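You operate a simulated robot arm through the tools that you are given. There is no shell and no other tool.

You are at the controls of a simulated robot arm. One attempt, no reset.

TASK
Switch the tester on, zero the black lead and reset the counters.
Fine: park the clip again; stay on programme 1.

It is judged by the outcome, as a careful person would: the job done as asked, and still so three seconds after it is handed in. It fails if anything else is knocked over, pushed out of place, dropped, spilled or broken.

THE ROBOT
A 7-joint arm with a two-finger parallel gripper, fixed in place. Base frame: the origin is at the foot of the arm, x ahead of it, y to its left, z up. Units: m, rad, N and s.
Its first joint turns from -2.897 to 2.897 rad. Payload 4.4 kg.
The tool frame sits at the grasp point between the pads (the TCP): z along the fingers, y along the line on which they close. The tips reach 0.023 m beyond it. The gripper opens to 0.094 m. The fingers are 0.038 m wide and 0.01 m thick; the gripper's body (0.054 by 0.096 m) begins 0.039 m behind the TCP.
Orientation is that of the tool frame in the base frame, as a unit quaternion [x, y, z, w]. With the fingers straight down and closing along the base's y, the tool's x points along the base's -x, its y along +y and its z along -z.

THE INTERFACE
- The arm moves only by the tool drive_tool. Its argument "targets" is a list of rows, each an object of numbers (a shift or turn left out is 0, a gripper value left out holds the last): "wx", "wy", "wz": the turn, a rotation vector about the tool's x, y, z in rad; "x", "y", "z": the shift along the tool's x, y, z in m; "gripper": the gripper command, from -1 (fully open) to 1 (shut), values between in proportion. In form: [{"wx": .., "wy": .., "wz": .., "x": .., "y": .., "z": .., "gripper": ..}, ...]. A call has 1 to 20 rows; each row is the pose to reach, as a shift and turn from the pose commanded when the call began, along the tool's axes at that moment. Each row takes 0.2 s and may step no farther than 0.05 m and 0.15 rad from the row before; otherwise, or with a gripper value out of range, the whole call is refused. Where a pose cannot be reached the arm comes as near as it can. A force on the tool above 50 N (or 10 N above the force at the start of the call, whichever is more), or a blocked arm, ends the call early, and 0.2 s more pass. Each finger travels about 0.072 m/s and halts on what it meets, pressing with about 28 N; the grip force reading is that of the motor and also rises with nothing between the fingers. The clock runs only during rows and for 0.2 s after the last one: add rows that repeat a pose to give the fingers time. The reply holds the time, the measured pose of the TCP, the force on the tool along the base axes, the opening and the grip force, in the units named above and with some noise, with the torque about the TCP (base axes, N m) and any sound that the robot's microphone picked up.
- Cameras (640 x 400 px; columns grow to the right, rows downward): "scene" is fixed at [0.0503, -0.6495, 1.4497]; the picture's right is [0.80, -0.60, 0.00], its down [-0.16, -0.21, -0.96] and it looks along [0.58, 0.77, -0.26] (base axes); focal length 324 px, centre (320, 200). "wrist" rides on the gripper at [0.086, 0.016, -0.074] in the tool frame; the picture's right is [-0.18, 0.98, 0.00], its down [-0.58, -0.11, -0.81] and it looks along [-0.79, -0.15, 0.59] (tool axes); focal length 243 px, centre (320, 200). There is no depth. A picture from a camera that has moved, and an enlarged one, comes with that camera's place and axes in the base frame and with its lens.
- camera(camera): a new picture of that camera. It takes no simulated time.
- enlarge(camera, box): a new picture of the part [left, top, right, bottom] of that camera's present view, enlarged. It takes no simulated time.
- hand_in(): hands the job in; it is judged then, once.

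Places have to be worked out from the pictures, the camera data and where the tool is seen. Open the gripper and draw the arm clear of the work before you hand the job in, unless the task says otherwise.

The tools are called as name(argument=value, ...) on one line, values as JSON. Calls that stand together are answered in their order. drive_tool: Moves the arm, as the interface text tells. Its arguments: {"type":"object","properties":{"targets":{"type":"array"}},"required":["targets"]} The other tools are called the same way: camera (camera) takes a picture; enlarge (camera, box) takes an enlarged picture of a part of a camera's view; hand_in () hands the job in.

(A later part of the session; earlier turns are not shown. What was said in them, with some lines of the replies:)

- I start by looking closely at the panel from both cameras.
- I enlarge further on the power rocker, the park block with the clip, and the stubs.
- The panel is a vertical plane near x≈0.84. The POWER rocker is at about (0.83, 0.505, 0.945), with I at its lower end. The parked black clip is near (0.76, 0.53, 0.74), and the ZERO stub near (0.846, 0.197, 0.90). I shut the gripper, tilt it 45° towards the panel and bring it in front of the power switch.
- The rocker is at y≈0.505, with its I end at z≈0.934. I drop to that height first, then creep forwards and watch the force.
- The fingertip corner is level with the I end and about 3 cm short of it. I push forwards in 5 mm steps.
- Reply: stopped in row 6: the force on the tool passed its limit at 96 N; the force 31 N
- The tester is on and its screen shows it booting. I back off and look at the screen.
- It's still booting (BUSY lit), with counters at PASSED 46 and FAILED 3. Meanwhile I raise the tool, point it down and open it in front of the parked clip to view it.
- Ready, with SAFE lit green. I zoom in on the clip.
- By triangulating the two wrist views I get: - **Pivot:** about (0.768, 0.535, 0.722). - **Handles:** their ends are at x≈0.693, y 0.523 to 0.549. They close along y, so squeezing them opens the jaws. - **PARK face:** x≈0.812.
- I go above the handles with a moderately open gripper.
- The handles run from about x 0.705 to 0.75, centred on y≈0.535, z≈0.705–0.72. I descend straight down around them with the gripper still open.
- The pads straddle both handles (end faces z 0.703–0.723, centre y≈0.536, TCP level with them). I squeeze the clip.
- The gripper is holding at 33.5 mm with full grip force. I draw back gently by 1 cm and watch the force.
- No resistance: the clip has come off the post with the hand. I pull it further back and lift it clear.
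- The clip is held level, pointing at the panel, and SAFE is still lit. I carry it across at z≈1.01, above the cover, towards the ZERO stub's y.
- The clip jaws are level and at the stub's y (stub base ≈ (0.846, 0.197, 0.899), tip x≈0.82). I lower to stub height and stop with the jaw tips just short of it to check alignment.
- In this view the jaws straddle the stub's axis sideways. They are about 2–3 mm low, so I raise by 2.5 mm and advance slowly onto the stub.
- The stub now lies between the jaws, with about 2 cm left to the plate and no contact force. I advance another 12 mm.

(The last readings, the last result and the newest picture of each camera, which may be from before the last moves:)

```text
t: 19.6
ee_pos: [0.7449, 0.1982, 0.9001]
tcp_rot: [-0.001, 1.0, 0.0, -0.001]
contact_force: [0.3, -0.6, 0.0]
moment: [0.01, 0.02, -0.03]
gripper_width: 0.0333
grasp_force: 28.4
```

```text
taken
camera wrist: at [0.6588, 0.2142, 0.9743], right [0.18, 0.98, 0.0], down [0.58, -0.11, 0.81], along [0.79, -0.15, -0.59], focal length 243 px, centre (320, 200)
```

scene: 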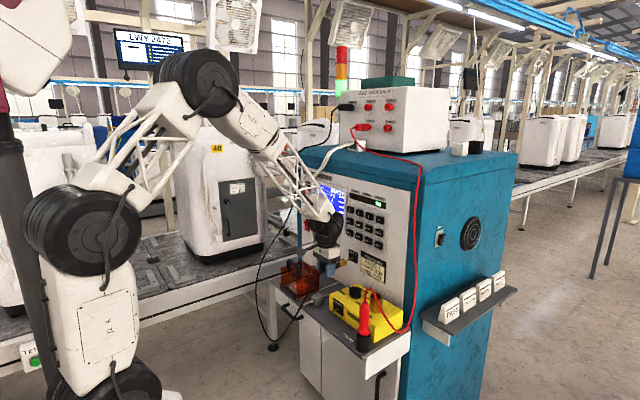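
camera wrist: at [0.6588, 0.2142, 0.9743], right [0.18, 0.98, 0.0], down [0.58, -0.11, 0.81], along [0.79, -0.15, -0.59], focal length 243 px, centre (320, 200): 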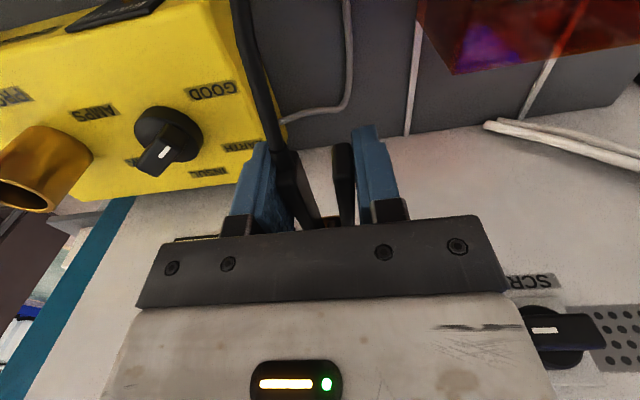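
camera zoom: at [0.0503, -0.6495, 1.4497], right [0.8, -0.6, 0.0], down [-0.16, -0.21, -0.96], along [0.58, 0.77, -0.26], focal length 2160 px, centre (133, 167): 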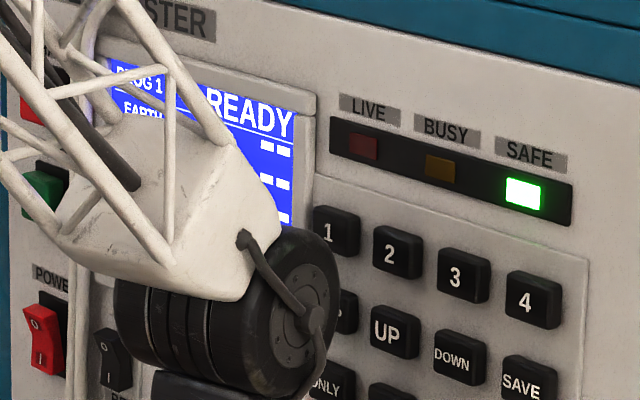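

The jaws sit around the stub with their tips a few millimetres from the plate. I release the handles.

drive_tool(targets=[{"gripper": 0.2}, {"gripper": 0}, {"gripper": -0.3}, {"gripper": -0.4}, {"gripper": -0.4}])

enlarge(camera="scene", box=[310, 230, 374, 270])

enlarge(camera="wrist", box=[220, 80, 460, 230])

```text
t: 20.8
ee_pos: [0.745, 0.1974, 0.8994]
tcp_rot: [-0.001, 1.0, -0.001, 0.0]
contact_force: [0.5, 0.0, -0.2]
moment: [-0.05, -0.02, 0.04]
gripper_width: 0.0659
grasp_force: 0.1
```

```text
10.00 times, centred on (342, 250) of scene
camera zoom: at [0.0503, -0.6495, 1.4497], right [0.8, -0.6, 0.0], down [-0.16, -0.21, -0.96], along [0.58, 0.77, -0.26], focal length 3240 px, centre (100, -300)
```

zoom: 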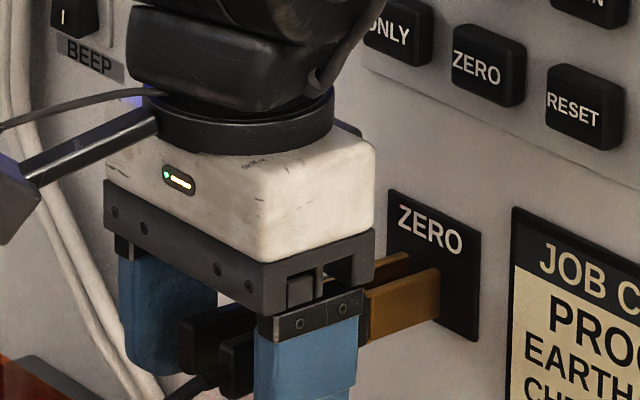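

```text
2.67 times, centred on (340, 155) of wrist
camera zoom: at [0.6587, 0.2142, 0.9742], right [0.18, 0.98, 0.0], down [0.58, -0.11, 0.81], along [0.79, -0.15, -0.59], focal length 647 px, centre (267, 320)
```

zoom: 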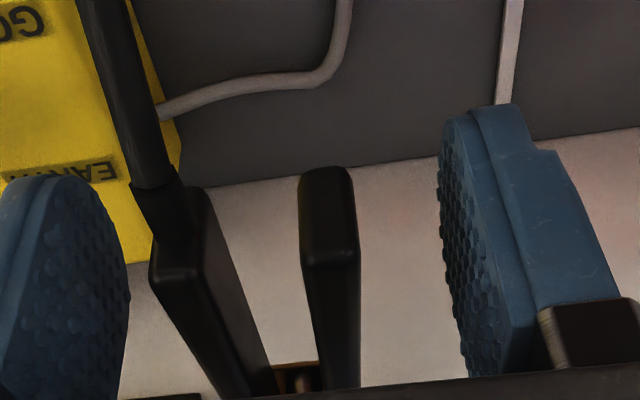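

The clip stays on the stub by itself. I lift straight up off the handles, then back away from the panel.

drive_tool(targets=[{"z": -0.03}, {"z": -0.07}, {"x": 0.02, "z": -0.11}, {"x": 0.06, "z": -0.14}, {"x": 0.1, "z": -0.16}, {"x": 0.1, "z": -0.16}])

camera(camera="wrist")

enlarge(camera="scene", box=[310, 200, 406, 260])

enlarge(camera="wrist", box=[220, 80, 460, 230])

```text
t: 22.2
ee_pos: [0.6429, 0.1999, 1.0611]
tcp_rot: [0.0, 1.0, -0.001, -0.001]
contact_force: [-0.3, 0.2, 0.3]
moment: [-0.01, 0.02, -0.01]
gripper_width: 0.0656
grasp_force: 0.1
```

```text
taken
camera wrist: at [0.5579, 0.2159, 1.1354], right [0.18, 0.98, 0.0], down [0.58, -0.11, 0.81], along [0.79, -0.15, -0.59], focal length 243 px, centre (320, 200)
```

wrist: 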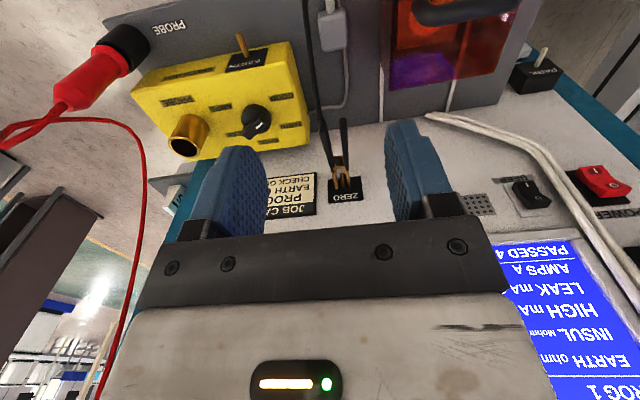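

```text
6.67 times, centred on (358, 230) of scene
camera zoom: at [0.0503, -0.6495, 1.4497], right [0.8, -0.6, 0.0], down [-0.16, -0.21, -0.96], along [0.58, 0.77, -0.26], focal length 2160 px, centre (67, 0)
```

zoom: 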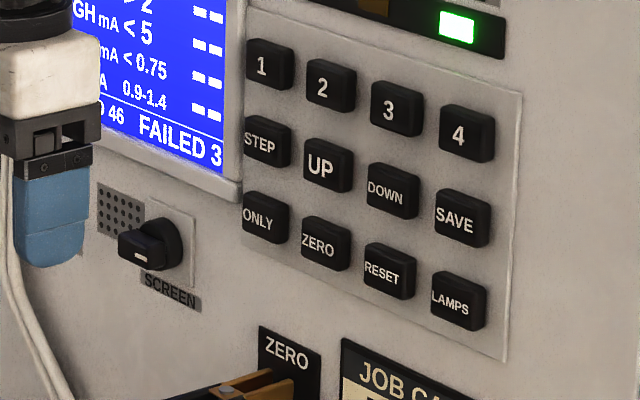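

```text
2.67 times, centred on (340, 155) of wrist
camera zoom: at [0.5579, 0.2159, 1.1354], right [0.18, 0.98, 0.0], down [0.58, -0.11, 0.81], along [0.79, -0.15, -0.59], focal length 647 px, centre (267, 320)
```

zoom: 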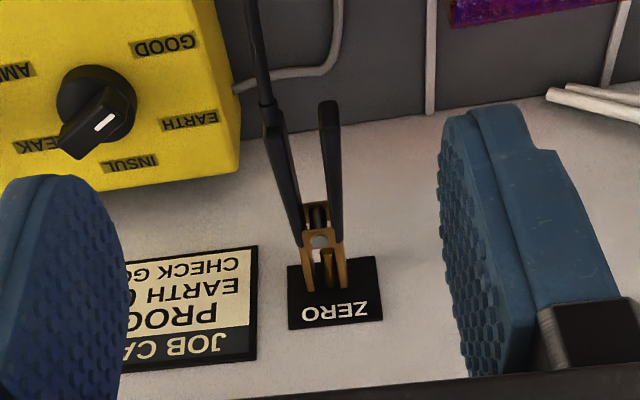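

The clip is well seated on ZERO. Next I shut the gripper and tilt 45° again in front of the ZERO key, for a level look at the keypad.

drive_tool(targets=[{"wy": -0.131, "x": -0.0095, "y": -0.0058, "z": 0.0077, "gripper": 1}, {"wy": -0.262, "x": -0.019, "y": -0.0117, "z": 0.0153}, {"wy": -0.393, "x": -0.0285, "y": -0.0175, "z": 0.023}, {"wy": -0.523, "x": -0.038, "y": -0.0233, "z": 0.0307}, {"wy": -0.654, "x": -0.0475, "y": -0.0292, "z": 0.0383}, {"wy": -0.785, "x": -0.057, "y": -0.035, "z": 0.046}, {"wy": -0.785, "x": -0.057, "y": -0.035, "z": 0.046}])

camera(camera="wrist")

enlarge(camera="scene", box=[310, 200, 406, 260])

```text
t: 23.8
ee_pos: [0.7018, 0.1639, 1.0136]
tcp_rot: [-0.001, 0.924, 0.001, 0.382]
contact_force: [0.1, 0.2, 0.1]
moment: [0.01, 0.0, -0.04]
gripper_width: 0.0
grasp_force: 28.0
```

```text
taken
camera wrist: at [0.588, 0.1802, 1.0049], right [0.13, 0.98, 0.13], down [-0.16, -0.11, 0.98], along [0.98, -0.15, 0.14], focal length 243 px, centre (320, 200)
```

wrist: 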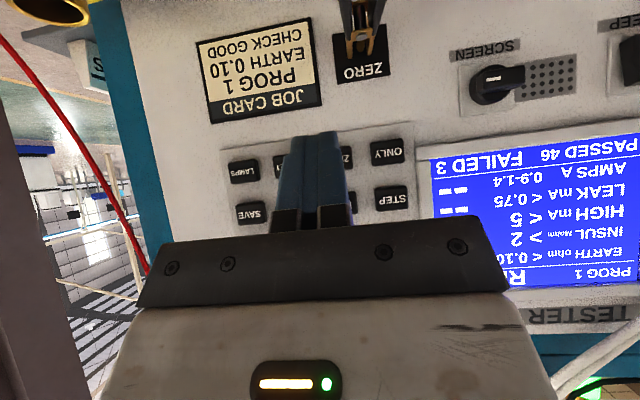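

```text
6.67 times, centred on (358, 230) of scene
camera zoom: at [0.0503, -0.6495, 1.4497], right [0.8, -0.6, 0.0], down [-0.16, -0.21, -0.96], along [0.58, 0.77, -0.26], focal length 2160 px, centre (67, 0)
```

zoom: 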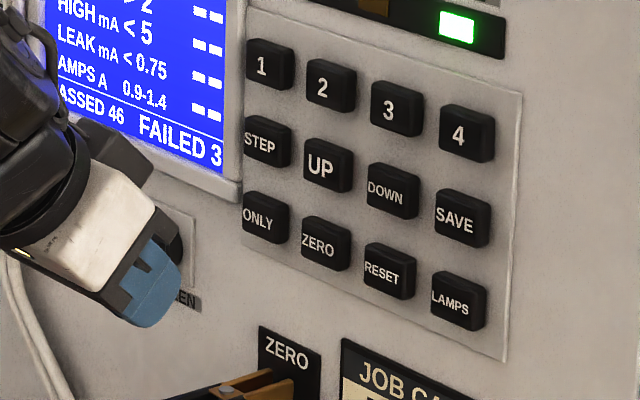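

The keypad's bottom row is at z≈1.005, with ZERO at y≈0.167 and RESET at y≈0.12. I move to within about 2 cm of the ZERO key.

drive_tool(targets=[{"x": -0.0237, "y": 0.0012, "z": 0.028}, {"x": -0.0474, "y": 0.0025, "z": 0.0559}, {"x": -0.0474, "y": 0.0025, "z": 0.0559}])

enlarge(camera="scene", box=[320, 210, 400, 260])

enlarge(camera="wrist", box=[220, 80, 460, 230])

```text
t: 24.6
ee_pos: [0.7754, 0.1657, 1.0077]
tcp_rot: [-0.001, 0.924, 0.0, 0.382]
contact_force: [0.5, -0.4, -0.6]
moment: [-0.03, 0.04, -0.01]
gripper_width: 0.0
grasp_force: 27.9
```

```text
8.00 times, centred on (360, 235) of scene
camera zoom: at [0.0503, -0.6495, 1.4497], right [0.8, -0.6, 0.0], down [-0.16, -0.21, -0.96], along [0.58, 0.77, -0.26], focal length 2592 px, centre (0, -80)
```

zoom: 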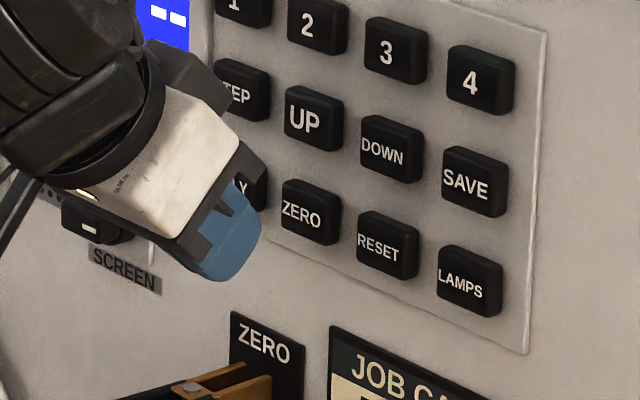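

```text
2.67 times, centred on (340, 155) of wrist
camera zoom: at [0.662, 0.182, 1.0], right [0.13, 0.98, 0.13], down [-0.16, -0.11, 0.98], along [0.98, -0.15, 0.14], focal length 647 px, centre (267, 320)
```

zoom: 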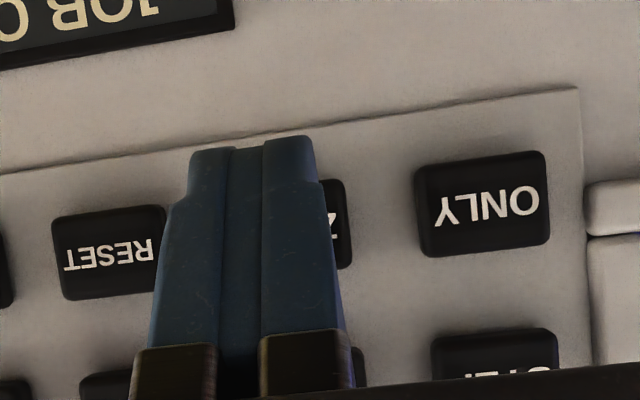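

The fingertip corner is level with the centre of the ZERO key (y≈0.166, z≈1.003). I press forwards in small steps.

drive_tool(targets=[{"x": -0.0071, "z": 0.0071}, {"x": -0.0127, "z": 0.0127}, {"x": -0.0156, "z": 0.0156}, {"x": -0.0184, "z": 0.0184}, {"x": -0.0212, "z": 0.0212}, {"x": -0.0226, "z": 0.0226}])

enlarge(camera="scene", box=[310, 180, 406, 240])

```text
t: 26.0
ee_pos: [0.8076, 0.1664, 1.009]
tcp_rot: [0.0, 0.925, 0.0, 0.381]
contact_force: [-3.1, -1.5, -0.4]
moment: [0.03, 0.04, -0.01]
gripper_width: 0.0001
grasp_force: 27.7
heard: click
```

```text
6.67 times, centred on (358, 210) of scene
camera zoom: at [0.0503, -0.6495, 1.4497], right [0.8, -0.6, 0.0], down [-0.16, -0.21, -0.96], along [0.58, 0.77, -0.26], focal length 2160 px, centre (67, 133)
```

zoom: 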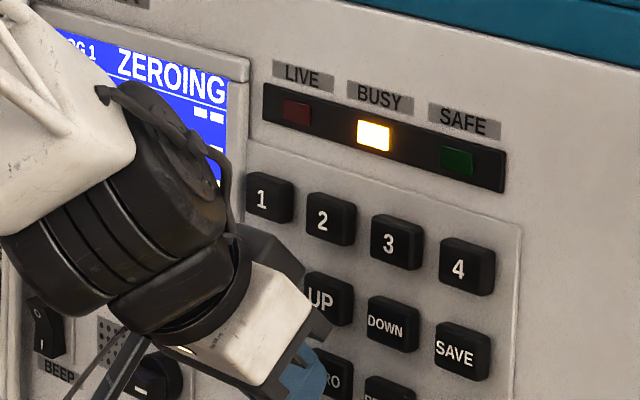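

A click was heard and the screen says ZEROING with BUSY lit. I back off and let it finish.

drive_tool(targets=[{"x": 0.0141, "z": -0.0141}, {"x": 0.0424, "z": -0.0424}, {"x": 0.0707, "z": -0.0707}, {"x": 0.0707, "z": -0.0707}, {"x": 0.0707, "z": -0.0707}])

enlarge(camera="scene", box=[310, 180, 406, 240])

camera(camera="wrist")

```text
t: 27.2
ee_pos: [0.7049, 0.1668, 1.0073]
tcp_rot: [-0.001, 0.924, 0.0, 0.382]
contact_force: [0.1, 0.8, -0.1]
moment: [0.0, 0.0, 0.01]
gripper_width: 0.0
grasp_force: 27.7
```

```text
6.67 times, centred on (358, 210) of scene
camera zoom: at [0.0503, -0.6495, 1.4497], right [0.8, -0.6, 0.0], down [-0.16, -0.21, -0.96], along [0.58, 0.77, -0.26], focal length 2160 px, centre (67, 133)
```

zoom: 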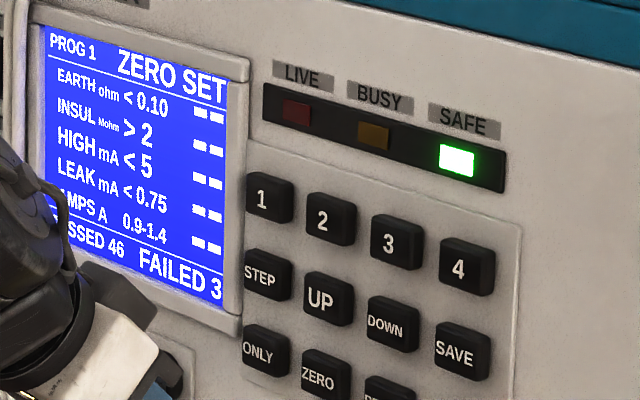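

```text
taken
camera wrist: at [0.5926, 0.1828, 0.998], right [0.13, 0.98, 0.13], down [-0.16, -0.11, 0.98], along [0.98, -0.15, 0.14], focal length 243 px, centre (320, 200)
```

wrist: 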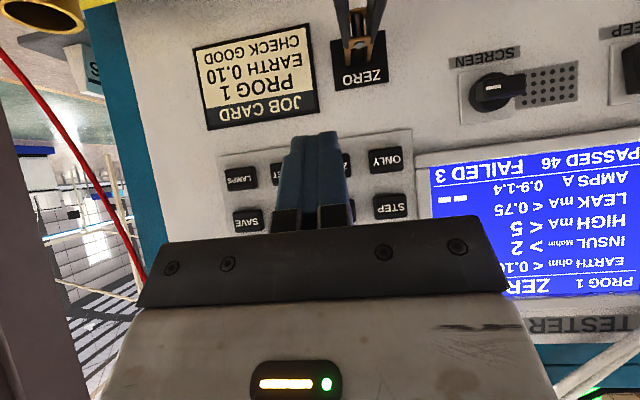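

ZERO SET is shown with SAFE lit and still PROG 1. While the tool is here I move sideways to the RESET key (y≈0.119) and press it.

drive_tool(targets=[{"y": -0.0235}, {"y": -0.047}, {"x": -0.0247, "y": -0.047, "z": 0.0247}, {"x": -0.0495, "y": -0.047, "z": 0.0495}, {"x": -0.0495, "y": -0.047, "z": 0.0495}])

enlarge(camera="scene", box=[320, 210, 400, 260])

enlarge(camera="wrist", box=[220, 80, 460, 230])

```text
t: 28.4
ee_pos: [0.7781, 0.1198, 1.0073]
tcp_rot: [-0.001, 0.924, 0.0, 0.382]
contact_force: [-0.1, -0.5, -0.6]
moment: [-0.02, 0.0, -0.05]
gripper_width: 0.0
grasp_force: 27.7
```

```text
8.00 times, centred on (360, 235) of scene
camera zoom: at [0.0503, -0.6495, 1.4497], right [0.8, -0.6, 0.0], down [-0.16, -0.21, -0.96], along [0.58, 0.77, -0.26], focal length 2592 px, centre (0, -80)
```

zoom: 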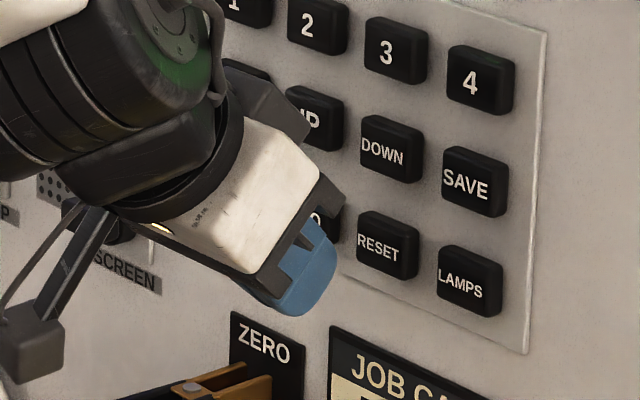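

```text
2.67 times, centred on (340, 155) of wrist
camera zoom: at [0.6649, 0.1357, 0.999], right [0.13, 0.98, 0.13], down [-0.16, -0.11, 0.98], along [0.98, -0.15, 0.14], focal length 647 px, centre (267, 320)
```

zoom: 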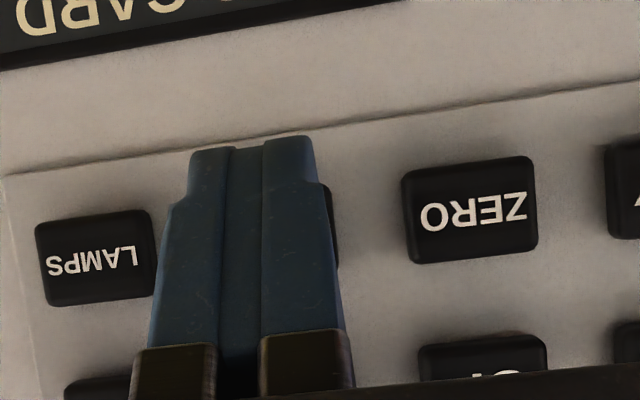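

I'm aligned with RESET to within about 2 mm, so I nudge sideways and press.

drive_tool(targets=[{"x": -0.0071, "y": -0.002, "z": 0.0071}, {"x": -0.0113, "y": -0.002, "z": 0.0113}, {"x": -0.0141, "y": -0.002, "z": 0.0141}, {"x": -0.0169, "y": -0.002, "z": 0.0169}, {"x": -0.0191, "y": -0.002, "z": 0.0191}, {"x": -0.0205, "y": -0.002, "z": 0.0205}])

enlarge(camera="scene", box=[300, 180, 396, 240])

```text
t: 29.8
ee_pos: [0.8066, 0.1176, 1.0079]
tcp_rot: [0.0, 0.925, 0.0, 0.381]
contact_force: [-3.4, 1.7, 1.1]
moment: [0.0, -0.05, 0.03]
gripper_width: 0.0
grasp_force: 28.1
heard: click
```

```text
6.67 times, centred on (348, 210) of scene
camera zoom: at [0.0503, -0.6495, 1.4497], right [0.8, -0.6, 0.0], down [-0.16, -0.21, -0.96], along [0.58, 0.77, -0.26], focal length 2160 px, centre (133, 133)
```

zoom: 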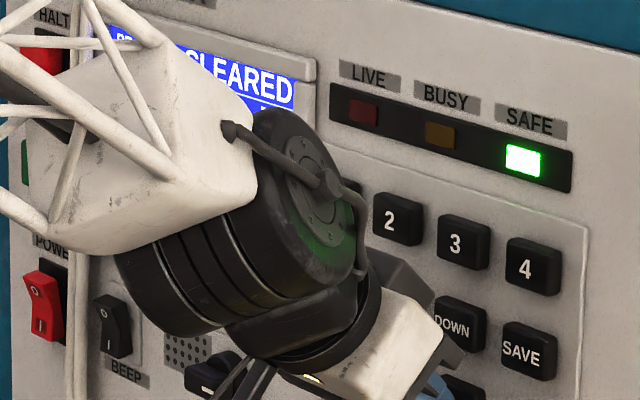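

The screen says CLEARED. I back off and read it in full.

drive_tool(targets=[{"x": 0.0141, "z": -0.0141}, {"x": 0.0424, "z": -0.0424}, {"x": 0.0707, "z": -0.0707}, {"x": 0.0919, "z": -0.0919}, {"x": 0.0919, "z": -0.0919}])

enlarge(camera="scene", box=[300, 180, 396, 240])

camera(camera="scene")

```text
t: 31.0
ee_pos: [0.6757, 0.117, 1.0071]
tcp_rot: [-0.002, 0.924, 0.0, 0.383]
contact_force: [0.0, -0.5, 0.2]
moment: [-0.04, 0.03, 0.01]
gripper_width: 0.0003
grasp_force: 27.9
```

```text
6.67 times, centred on (348, 210) of scene
camera zoom: at [0.0503, -0.6495, 1.4497], right [0.8, -0.6, 0.0], down [-0.16, -0.21, -0.96], along [0.58, 0.77, -0.26], focal length 2160 px, centre (133, 133)
```

zoom: 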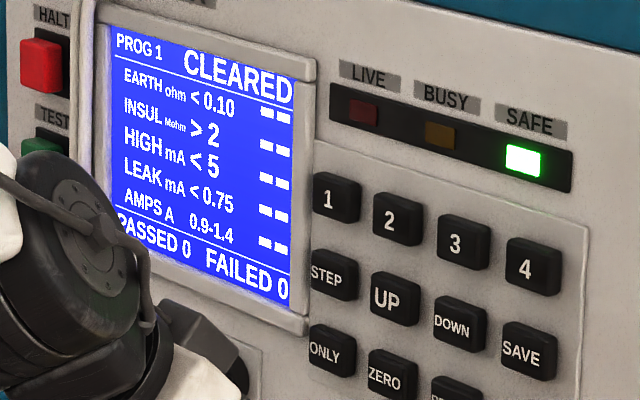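

```text
taken
```

scene: 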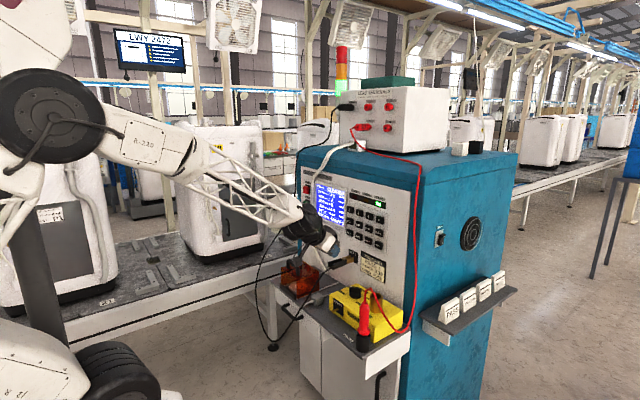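

Counters read PASSED 0 / FAILED 0, still PROG 1. Next I return to the tool-down pose above the clip and open the gripper to fetch it.

drive_tool(targets=[{"wy": 0.131, "x": -0.0026, "y": 0.0136, "z": -0.0099, "gripper": -0.4}, {"wy": 0.262, "x": -0.0053, "y": 0.0272, "z": -0.0197}, {"wy": 0.393, "x": -0.0079, "y": 0.0407, "z": -0.0296}, {"wy": 0.523, "x": -0.0105, "y": 0.0543, "z": -0.0395}, {"wy": 0.654, "x": -0.0132, "y": 0.0679, "z": -0.0493}, {"wy": 0.785, "x": -0.0158, "y": 0.0815, "z": -0.0592}, {"wy": 0.785, "x": -0.0158, "y": 0.0815, "z": -0.0592}])

camera(camera="wrist")

enlarge(camera="wrist", box=[220, 80, 460, 230])

```text
t: 32.6
ee_pos: [0.6451, 0.1984, 1.0617]
tcp_rot: [-0.001, 1.0, -0.001, -0.002]
contact_force: [-0.5, -0.2, -1.0]
moment: [0.03, -0.02, -0.01]
gripper_width: 0.0659
grasp_force: 0.1
```

```text
taken
camera wrist: at [0.5598, 0.2145, 1.1358], right [0.18, 0.98, 0.0], down [0.58, -0.11, 0.8], along [0.79, -0.15, -0.59], focal length 243 px, centre (320, 200)
```

wrist: 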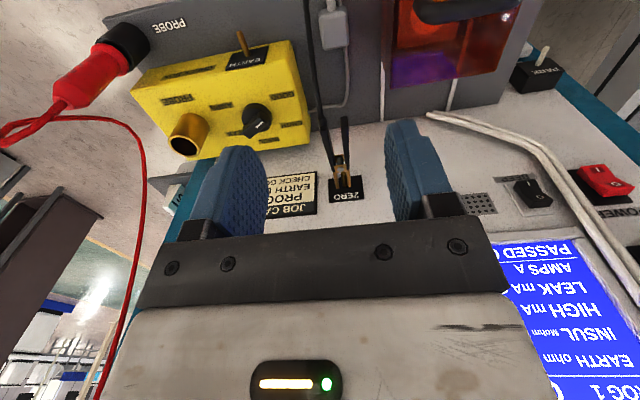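

```text
2.67 times, centred on (340, 155) of wrist
camera zoom: at [0.5598, 0.2145, 1.1358], right [0.18, 0.98, 0.0], down [0.58, -0.11, 0.8], along [0.79, -0.15, -0.59], focal length 647 px, centre (267, 320)
```

zoom: 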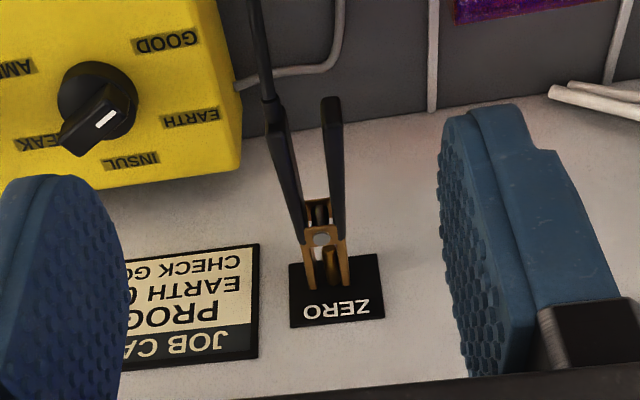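

The clip is unchanged on the stub. I retrace the release path down to the handles at (0.745, 0.198, 0.900).

drive_tool(targets=[{"x": -0.04, "z": 0.02}, {"x": -0.08, "z": 0.05}, {"x": -0.1, "z": 0.09}, {"x": -0.1, "z": 0.13}, {"x": -0.1, "z": 0.1615}, {"x": -0.1, "z": 0.1615}])

enlarge(camera="wrist", box=[220, 80, 460, 230])

enlarge(camera="scene", box=[310, 230, 374, 270])

```text
t: 34.0
ee_pos: [0.7454, 0.1972, 0.8989]
tcp_rot: [0.001, 1.0, -0.001, -0.001]
contact_force: [-0.9, 0.1, -0.3]
moment: [-0.01, 0.05, 0.03]
gripper_width: 0.0658
grasp_force: 0.0
```

```text
2.67 times, centred on (340, 155) of wrist
camera zoom: at [0.6599, 0.2134, 0.9734], right [0.18, 0.98, 0.0], down [0.58, -0.11, 0.81], along [0.79, -0.15, -0.59], focal length 647 px, centre (267, 320)
```

zoom: 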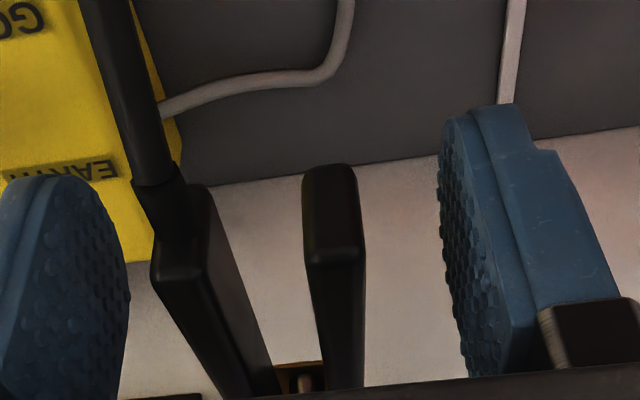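

```text
10.00 times, centred on (342, 250) of scene
camera zoom: at [0.0503, -0.6495, 1.4497], right [0.8, -0.6, 0.0], down [-0.16, -0.21, -0.96], along [0.58, 0.77, -0.26], focal length 3240 px, centre (100, -300)
```

zoom: 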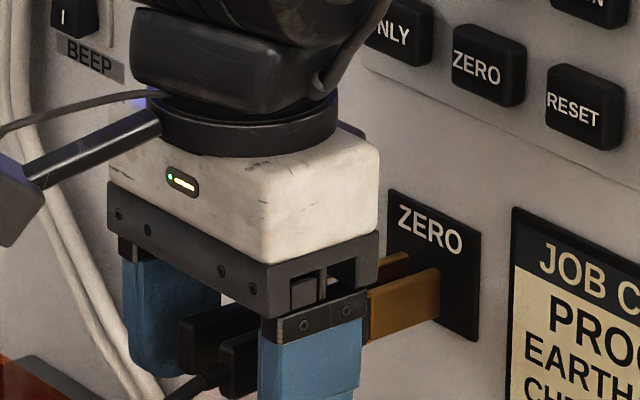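

Same relation to the handles as when I released it. I squeeze again, then draw straight back off the stub.

drive_tool(targets=[{"gripper": 0.2}, {"gripper": 0.6}, {"gripper": 1}, {"gripper": 1}, {"gripper": 1}, {"gripper": 1}])

drive_tool(targets=[{"x": 0.006}, {"x": 0.014}, {"x": 0.03}, {"x": 0.05}, {"x": 0.07}, {"x": 0.085}, {"x": 0.085}])

enlarge(camera="scene", box=[290, 220, 386, 280])

camera(camera="wrist")

```text
t: 35.4
ee_pos: [0.7466, 0.1981, 0.8984]
tcp_rot: [0.0, 1.0, -0.002, -0.001]
contact_force: [0.6, -1.1, -0.3]
moment: [0.02, 0.0, -0.03]
gripper_width: 0.0329
grasp_force: 27.8
```

```text
t: 37.0
ee_pos: [0.6612, 0.1976, 0.8988]
tcp_rot: [-0.001, 1.0, -0.001, -0.001]
contact_force: [0.3, -0.8, -0.4]
moment: [0.02, 0.02, 0.04]
gripper_width: 0.0331
grasp_force: 27.5
```

```text
6.67 times, centred on (338, 250) of scene
camera zoom: at [0.0503, -0.6495, 1.4497], right [0.8, -0.6, 0.0], down [-0.16, -0.21, -0.96], along [0.58, 0.77, -0.26], focal length 2160 px, centre (200, -133)
```

zoom: 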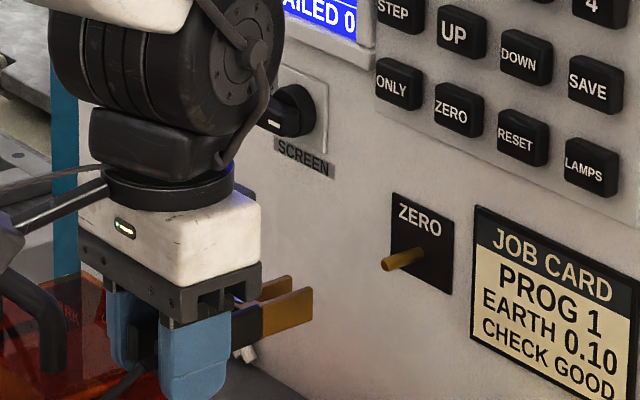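

```text
taken
camera wrist: at [0.5748, 0.2137, 0.9733], right [0.18, 0.98, 0.0], down [0.58, -0.11, 0.81], along [0.79, -0.15, -0.59], focal length 243 px, centre (320, 200)
```

wrist: 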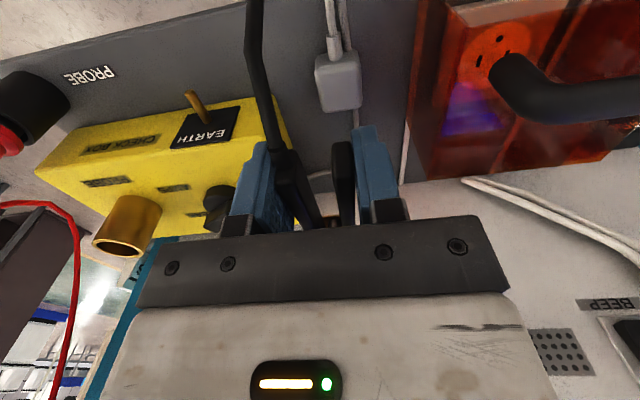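

The clip is off ZERO and held level. I raise it to z≈1.015 and carry it back over the cover to the PARK side.

drive_tool(targets=[{"z": -0.04}, {"z": -0.08}, {"z": -0.116}, {"y": 0.04, "z": -0.116}, {"y": 0.08, "z": -0.116}, {"y": 0.12, "z": -0.116}, {"y": 0.16, "z": -0.116}, {"y": 0.2, "z": -0.116}, {"y": 0.24, "z": -0.116}, {"y": 0.28, "z": -0.116}, {"y": 0.315, "z": -0.116}, {"y": 0.3377, "z": -0.116}, {"y": 0.3377, "z": -0.116}])

camera(camera="wrist")

camera(camera="scene")

```text
t: 39.8
ee_pos: [0.6604, 0.536, 1.0138]
tcp_rot: [0.0, 1.0, -0.001, -0.001]
contact_force: [-0.2, 0.6, -1.4]
moment: [-0.04, 0.0, 0.01]
gripper_width: 0.033
grasp_force: 27.9
```

```text
taken
camera wrist: at [0.5743, 0.5528, 1.0881], right [0.18, 0.98, 0.0], down [0.58, -0.11, 0.81], along [0.79, -0.15, -0.59], focal length 243 px, centre (320, 200)
```

wrist: 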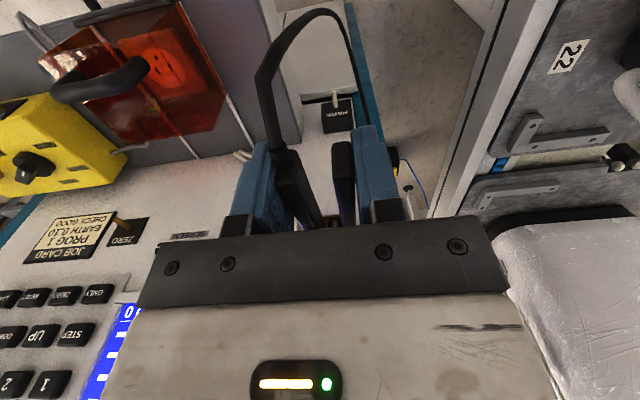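

```text
taken
```

scene: 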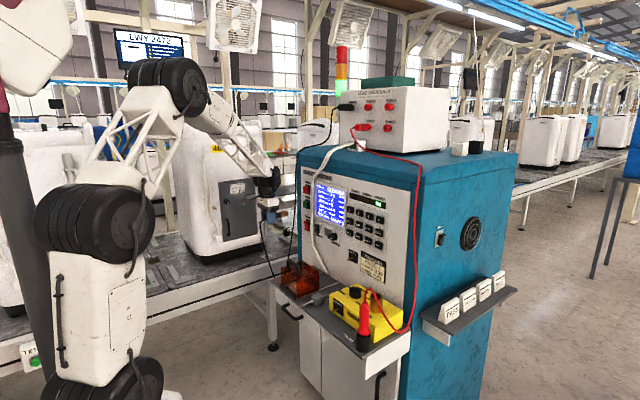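

SAFE is still lit and the free PARK post is visible ahead. I reverse the removal path, first lowering to parking height 6 cm short of the post.

drive_tool(targets=[{"y": -0.0005, "z": 0.045}, {"y": -0.0005, "z": 0.09}, {"y": -0.0005, "z": 0.135}, {"y": -0.0005, "z": 0.18}, {"y": -0.0005, "z": 0.225}, {"y": -0.0005, "z": 0.265}, {"y": -0.0005, "z": 0.302}, {"y": -0.0005, "z": 0.302}, {"y": -0.0005, "z": 0.302}])

camera(camera="wrist")

enlarge(camera="scene", box=[260, 240, 340, 290])

```text
t: 41.8
ee_pos: [0.6615, 0.5351, 0.7129]
tcp_rot: [0.0, 1.0, 0.0, -0.001]
contact_force: [-0.5, -0.8, -0.8]
moment: [-0.02, 0.05, 0.0]
gripper_width: 0.0329
grasp_force: 27.7
```

```text
taken
camera wrist: at [0.5747, 0.5521, 0.7878], right [0.18, 0.98, 0.0], down [0.58, -0.11, 0.81], along [0.79, -0.15, -0.59], focal length 243 px, centre (320, 200)
```

wrist: 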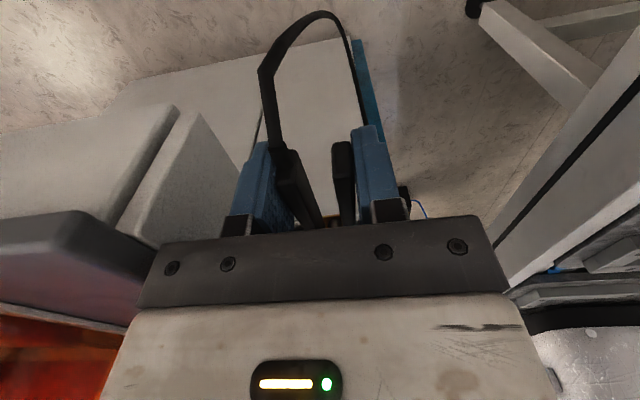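

```text
8.00 times, centred on (300, 265) of scene
camera zoom: at [0.0503, -0.6495, 1.4497], right [0.8, -0.6, 0.0], down [-0.16, -0.21, -0.96], along [0.58, 0.77, -0.26], focal length 2592 px, centre (480, -320)
```

zoom: 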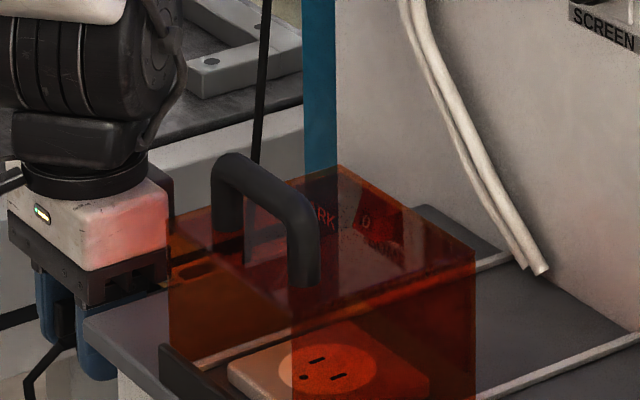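

Pose (0.6615, 0.535, 0.713) matches the reverse of the removal path. I slide forwards onto the PARK post slowly, watching for force.

drive_tool(targets=[{"x": -0.015}, {"x": -0.025}, {"x": -0.032}, {"x": -0.039}, {"x": -0.046}, {"x": -0.052}, {"x": -0.057}, {"x": -0.057}])

enlarge(camera="wrist", box=[220, 80, 460, 230])

enlarge(camera="scene", box=[260, 240, 340, 290])

```text
t: 43.6
ee_pos: [0.7165, 0.534, 0.7129]
tcp_rot: [0.0, 1.0, -0.001, -0.001]
contact_force: [-0.7, -0.1, -0.8]
moment: [-0.02, 0.02, -0.01]
gripper_width: 0.0333
grasp_force: 28.0
```

```text
2.67 times, centred on (340, 155) of wrist
camera zoom: at [0.6308, 0.5509, 0.7873], right [0.18, 0.98, 0.0], down [0.58, -0.11, 0.81], along [0.79, -0.15, -0.59], focal length 647 px, centre (267, 320)
```

zoom: 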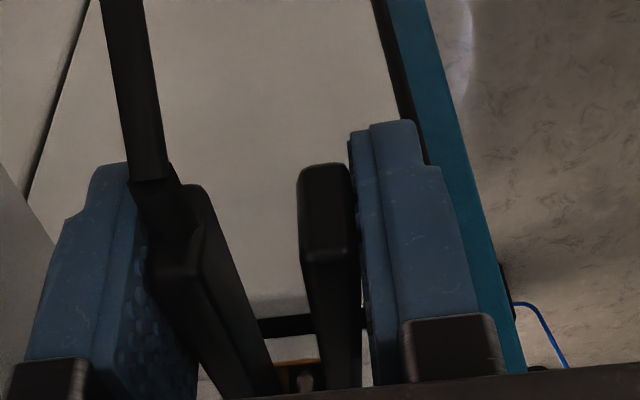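

```text
8.00 times, centred on (300, 265) of scene
camera zoom: at [0.0503, -0.6495, 1.4497], right [0.8, -0.6, 0.0], down [-0.16, -0.21, -0.96], along [0.58, 0.77, -0.26], focal length 2592 px, centre (480, -320)
```

zoom: 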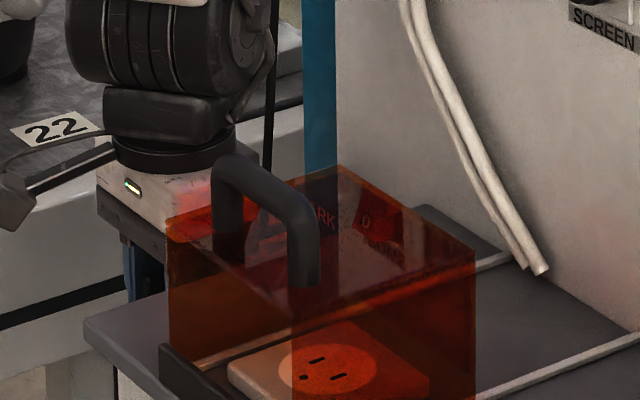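

The view matches the moment of the first grasp and there is no contact force, so the jaws are around the post. I release slowly.

drive_tool(targets=[{"gripper": 0.25}, {"gripper": 0.1}, {"gripper": -0.2}, {"gripper": -0.4}, {"gripper": -0.4}])

enlarge(camera="wrist", box=[220, 80, 460, 230])

```text
t: 44.8
ee_pos: [0.7165, 0.5348, 0.7136]
tcp_rot: [0.0, 1.0, -0.001, -0.001]
contact_force: [-0.3, 0.4, 0.0]
moment: [0.01, 0.03, 0.05]
gripper_width: 0.0656
grasp_force: 0.1
```

```text
2.67 times, centred on (340, 155) of wrist
camera zoom: at [0.6307, 0.551, 0.7873], right [0.18, 0.98, 0.0], down [0.58, -0.11, 0.81], along [0.79, -0.15, -0.59], focal length 647 px, centre (267, 320)
```

zoom: 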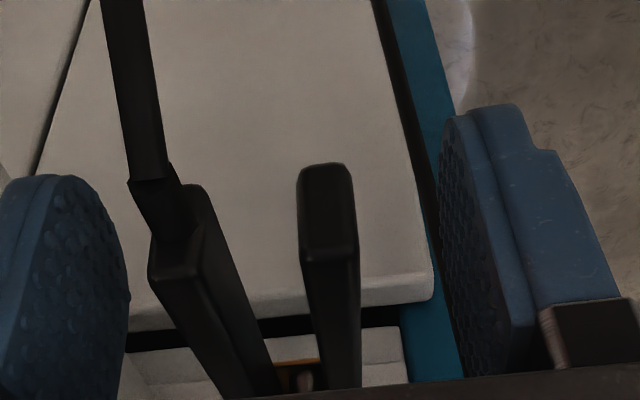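

The clip stays put on the post. I lift straight up and back away to view it.

drive_tool(targets=[{"z": -0.03}, {"z": -0.07}, {"z": -0.11}, {"z": -0.155}, {"x": 0.03, "z": -0.19}, {"x": 0.07, "z": -0.22}, {"x": 0.11, "z": -0.25}, {"x": 0.14, "z": -0.285}, {"x": 0.14, "z": -0.285}])

camera(camera="wrist")

enlarge(camera="wrist", box=[264, 60, 424, 160])

camera(camera="scene")

enlarge(camera="scene", box=[300, 180, 396, 240])

```text
t: 46.8
ee_pos: [0.5768, 0.5359, 0.9997]
tcp_rot: [0.0, 1.0, -0.001, -0.001]
contact_force: [-0.4, 0.3, -0.1]
moment: [0.03, -0.01, 0.03]
gripper_width: 0.0661
grasp_force: 0.1
```

```text
taken
camera wrist: at [0.4914, 0.5518, 1.0741], right [0.18, 0.98, 0.0], down [0.58, -0.11, 0.81], along [0.79, -0.15, -0.59], focal length 243 px, centre (320, 200)
```

wrist: 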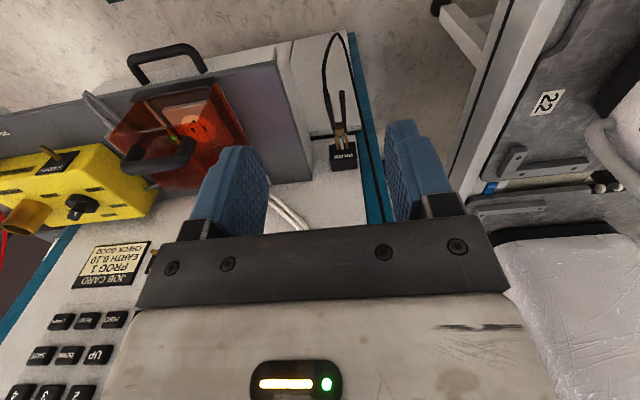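

```text
4.00 times, centred on (344, 110) of wrist
camera zoom: at [0.4914, 0.5518, 1.0741], right [0.18, 0.98, 0.0], down [0.58, -0.11, 0.81], along [0.79, -0.15, -0.59], focal length 970 px, centre (224, 560)
```

zoom: 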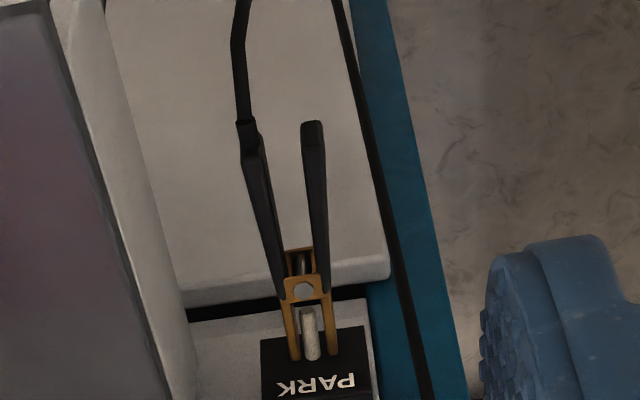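

```text
taken
```

scene: 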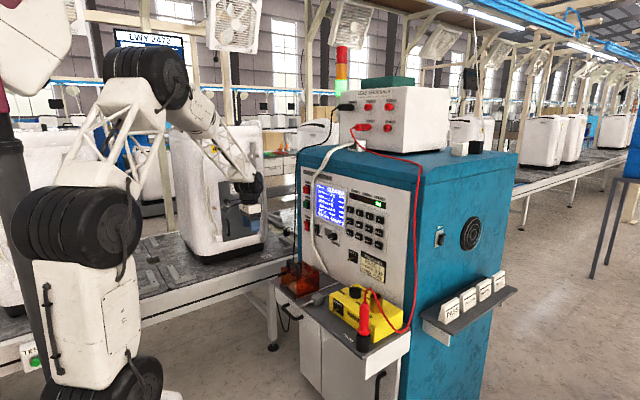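

```text
6.67 times, centred on (348, 210) of scene
camera zoom: at [0.0503, -0.6495, 1.4497], right [0.8, -0.6, 0.0], down [-0.16, -0.21, -0.96], along [0.58, 0.77, -0.26], focal length 2160 px, centre (133, 133)
```

zoom: 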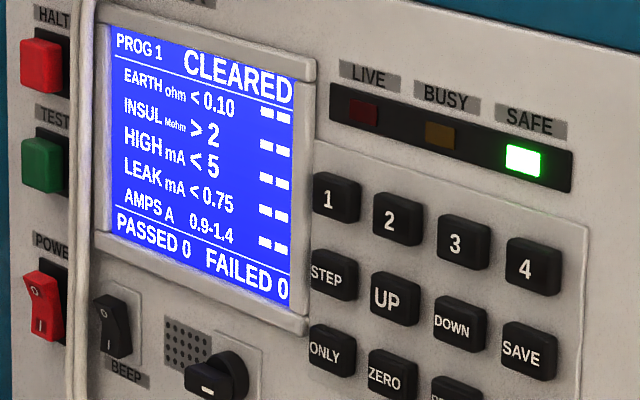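

The clip is parked as before and the screen shows PROG 1, CLEARED, 0/0 with SAFE lit. The BEEP and SCREEN controls haven't moved. I open the gripper fully and draw back a bit more.

drive_tool(targets=[{"x": 0.03, "z": -0.03, "gripper": -1}, {"x": 0.06, "z": -0.06}, {"x": 0.09, "z": -0.09}, {"x": 0.09, "z": -0.09}])

camera(camera="scene")

camera(camera="wrist")

```text
t: 47.8
ee_pos: [0.4882, 0.5401, 1.0905]
tcp_rot: [-0.001, 1.0, 0.0, 0.0]
contact_force: [0.4, -0.3, 0.2]
moment: [-0.04, -0.01, -0.01]
gripper_width: 0.0937
grasp_force: 0.0
```

```text
taken
```

scene: 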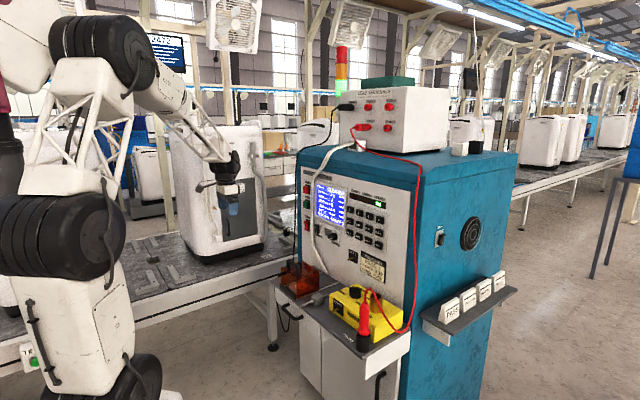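

```text
taken
camera wrist: at [0.4019, 0.5553, 1.1644], right [0.18, 0.98, 0.0], down [0.58, -0.11, 0.81], along [0.79, -0.15, -0.59], focal length 243 px, centre (320, 200)
```

wrist: 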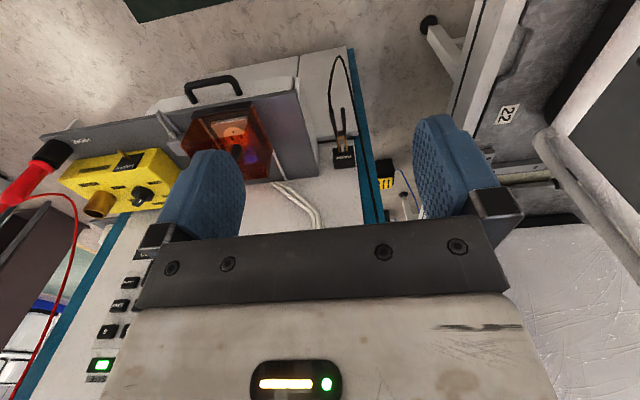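

Everything is in place: tester on, lead zeroed, counters cleared, clip parked, programme 1, and the arm clear with the gripper open. I hand the job in.

hand_in()

```text
The job is handed in.
```

The tester is on, the black lead is zeroed and the counters are reset. I've handed the job in.

- **Power:** I pressed the I end of the POWER rocker. The tester booted to READY on programme 1.
- **Zero:** I moved the black clip from PARK to the ZERO stub and pressed ZERO. The screen showed ZERO SET.
- **Counters:** I pressed RESET. The screen showed CLEARED, with passed and failed both at 0 (they were 46 and 3).
- **Clip:** It is back on the PARK post and stayed there when I let go.
- **Programme:** It stayed on programme 1 throughout, and the green SAFE lamp was lit at the end.

The press on the POWER rocker briefly reached 96 N, which stopped that move early. The switch had already gone over, and I saw no damage. Nothing else was moved or knocked, and the arm is clear with the gripper open.
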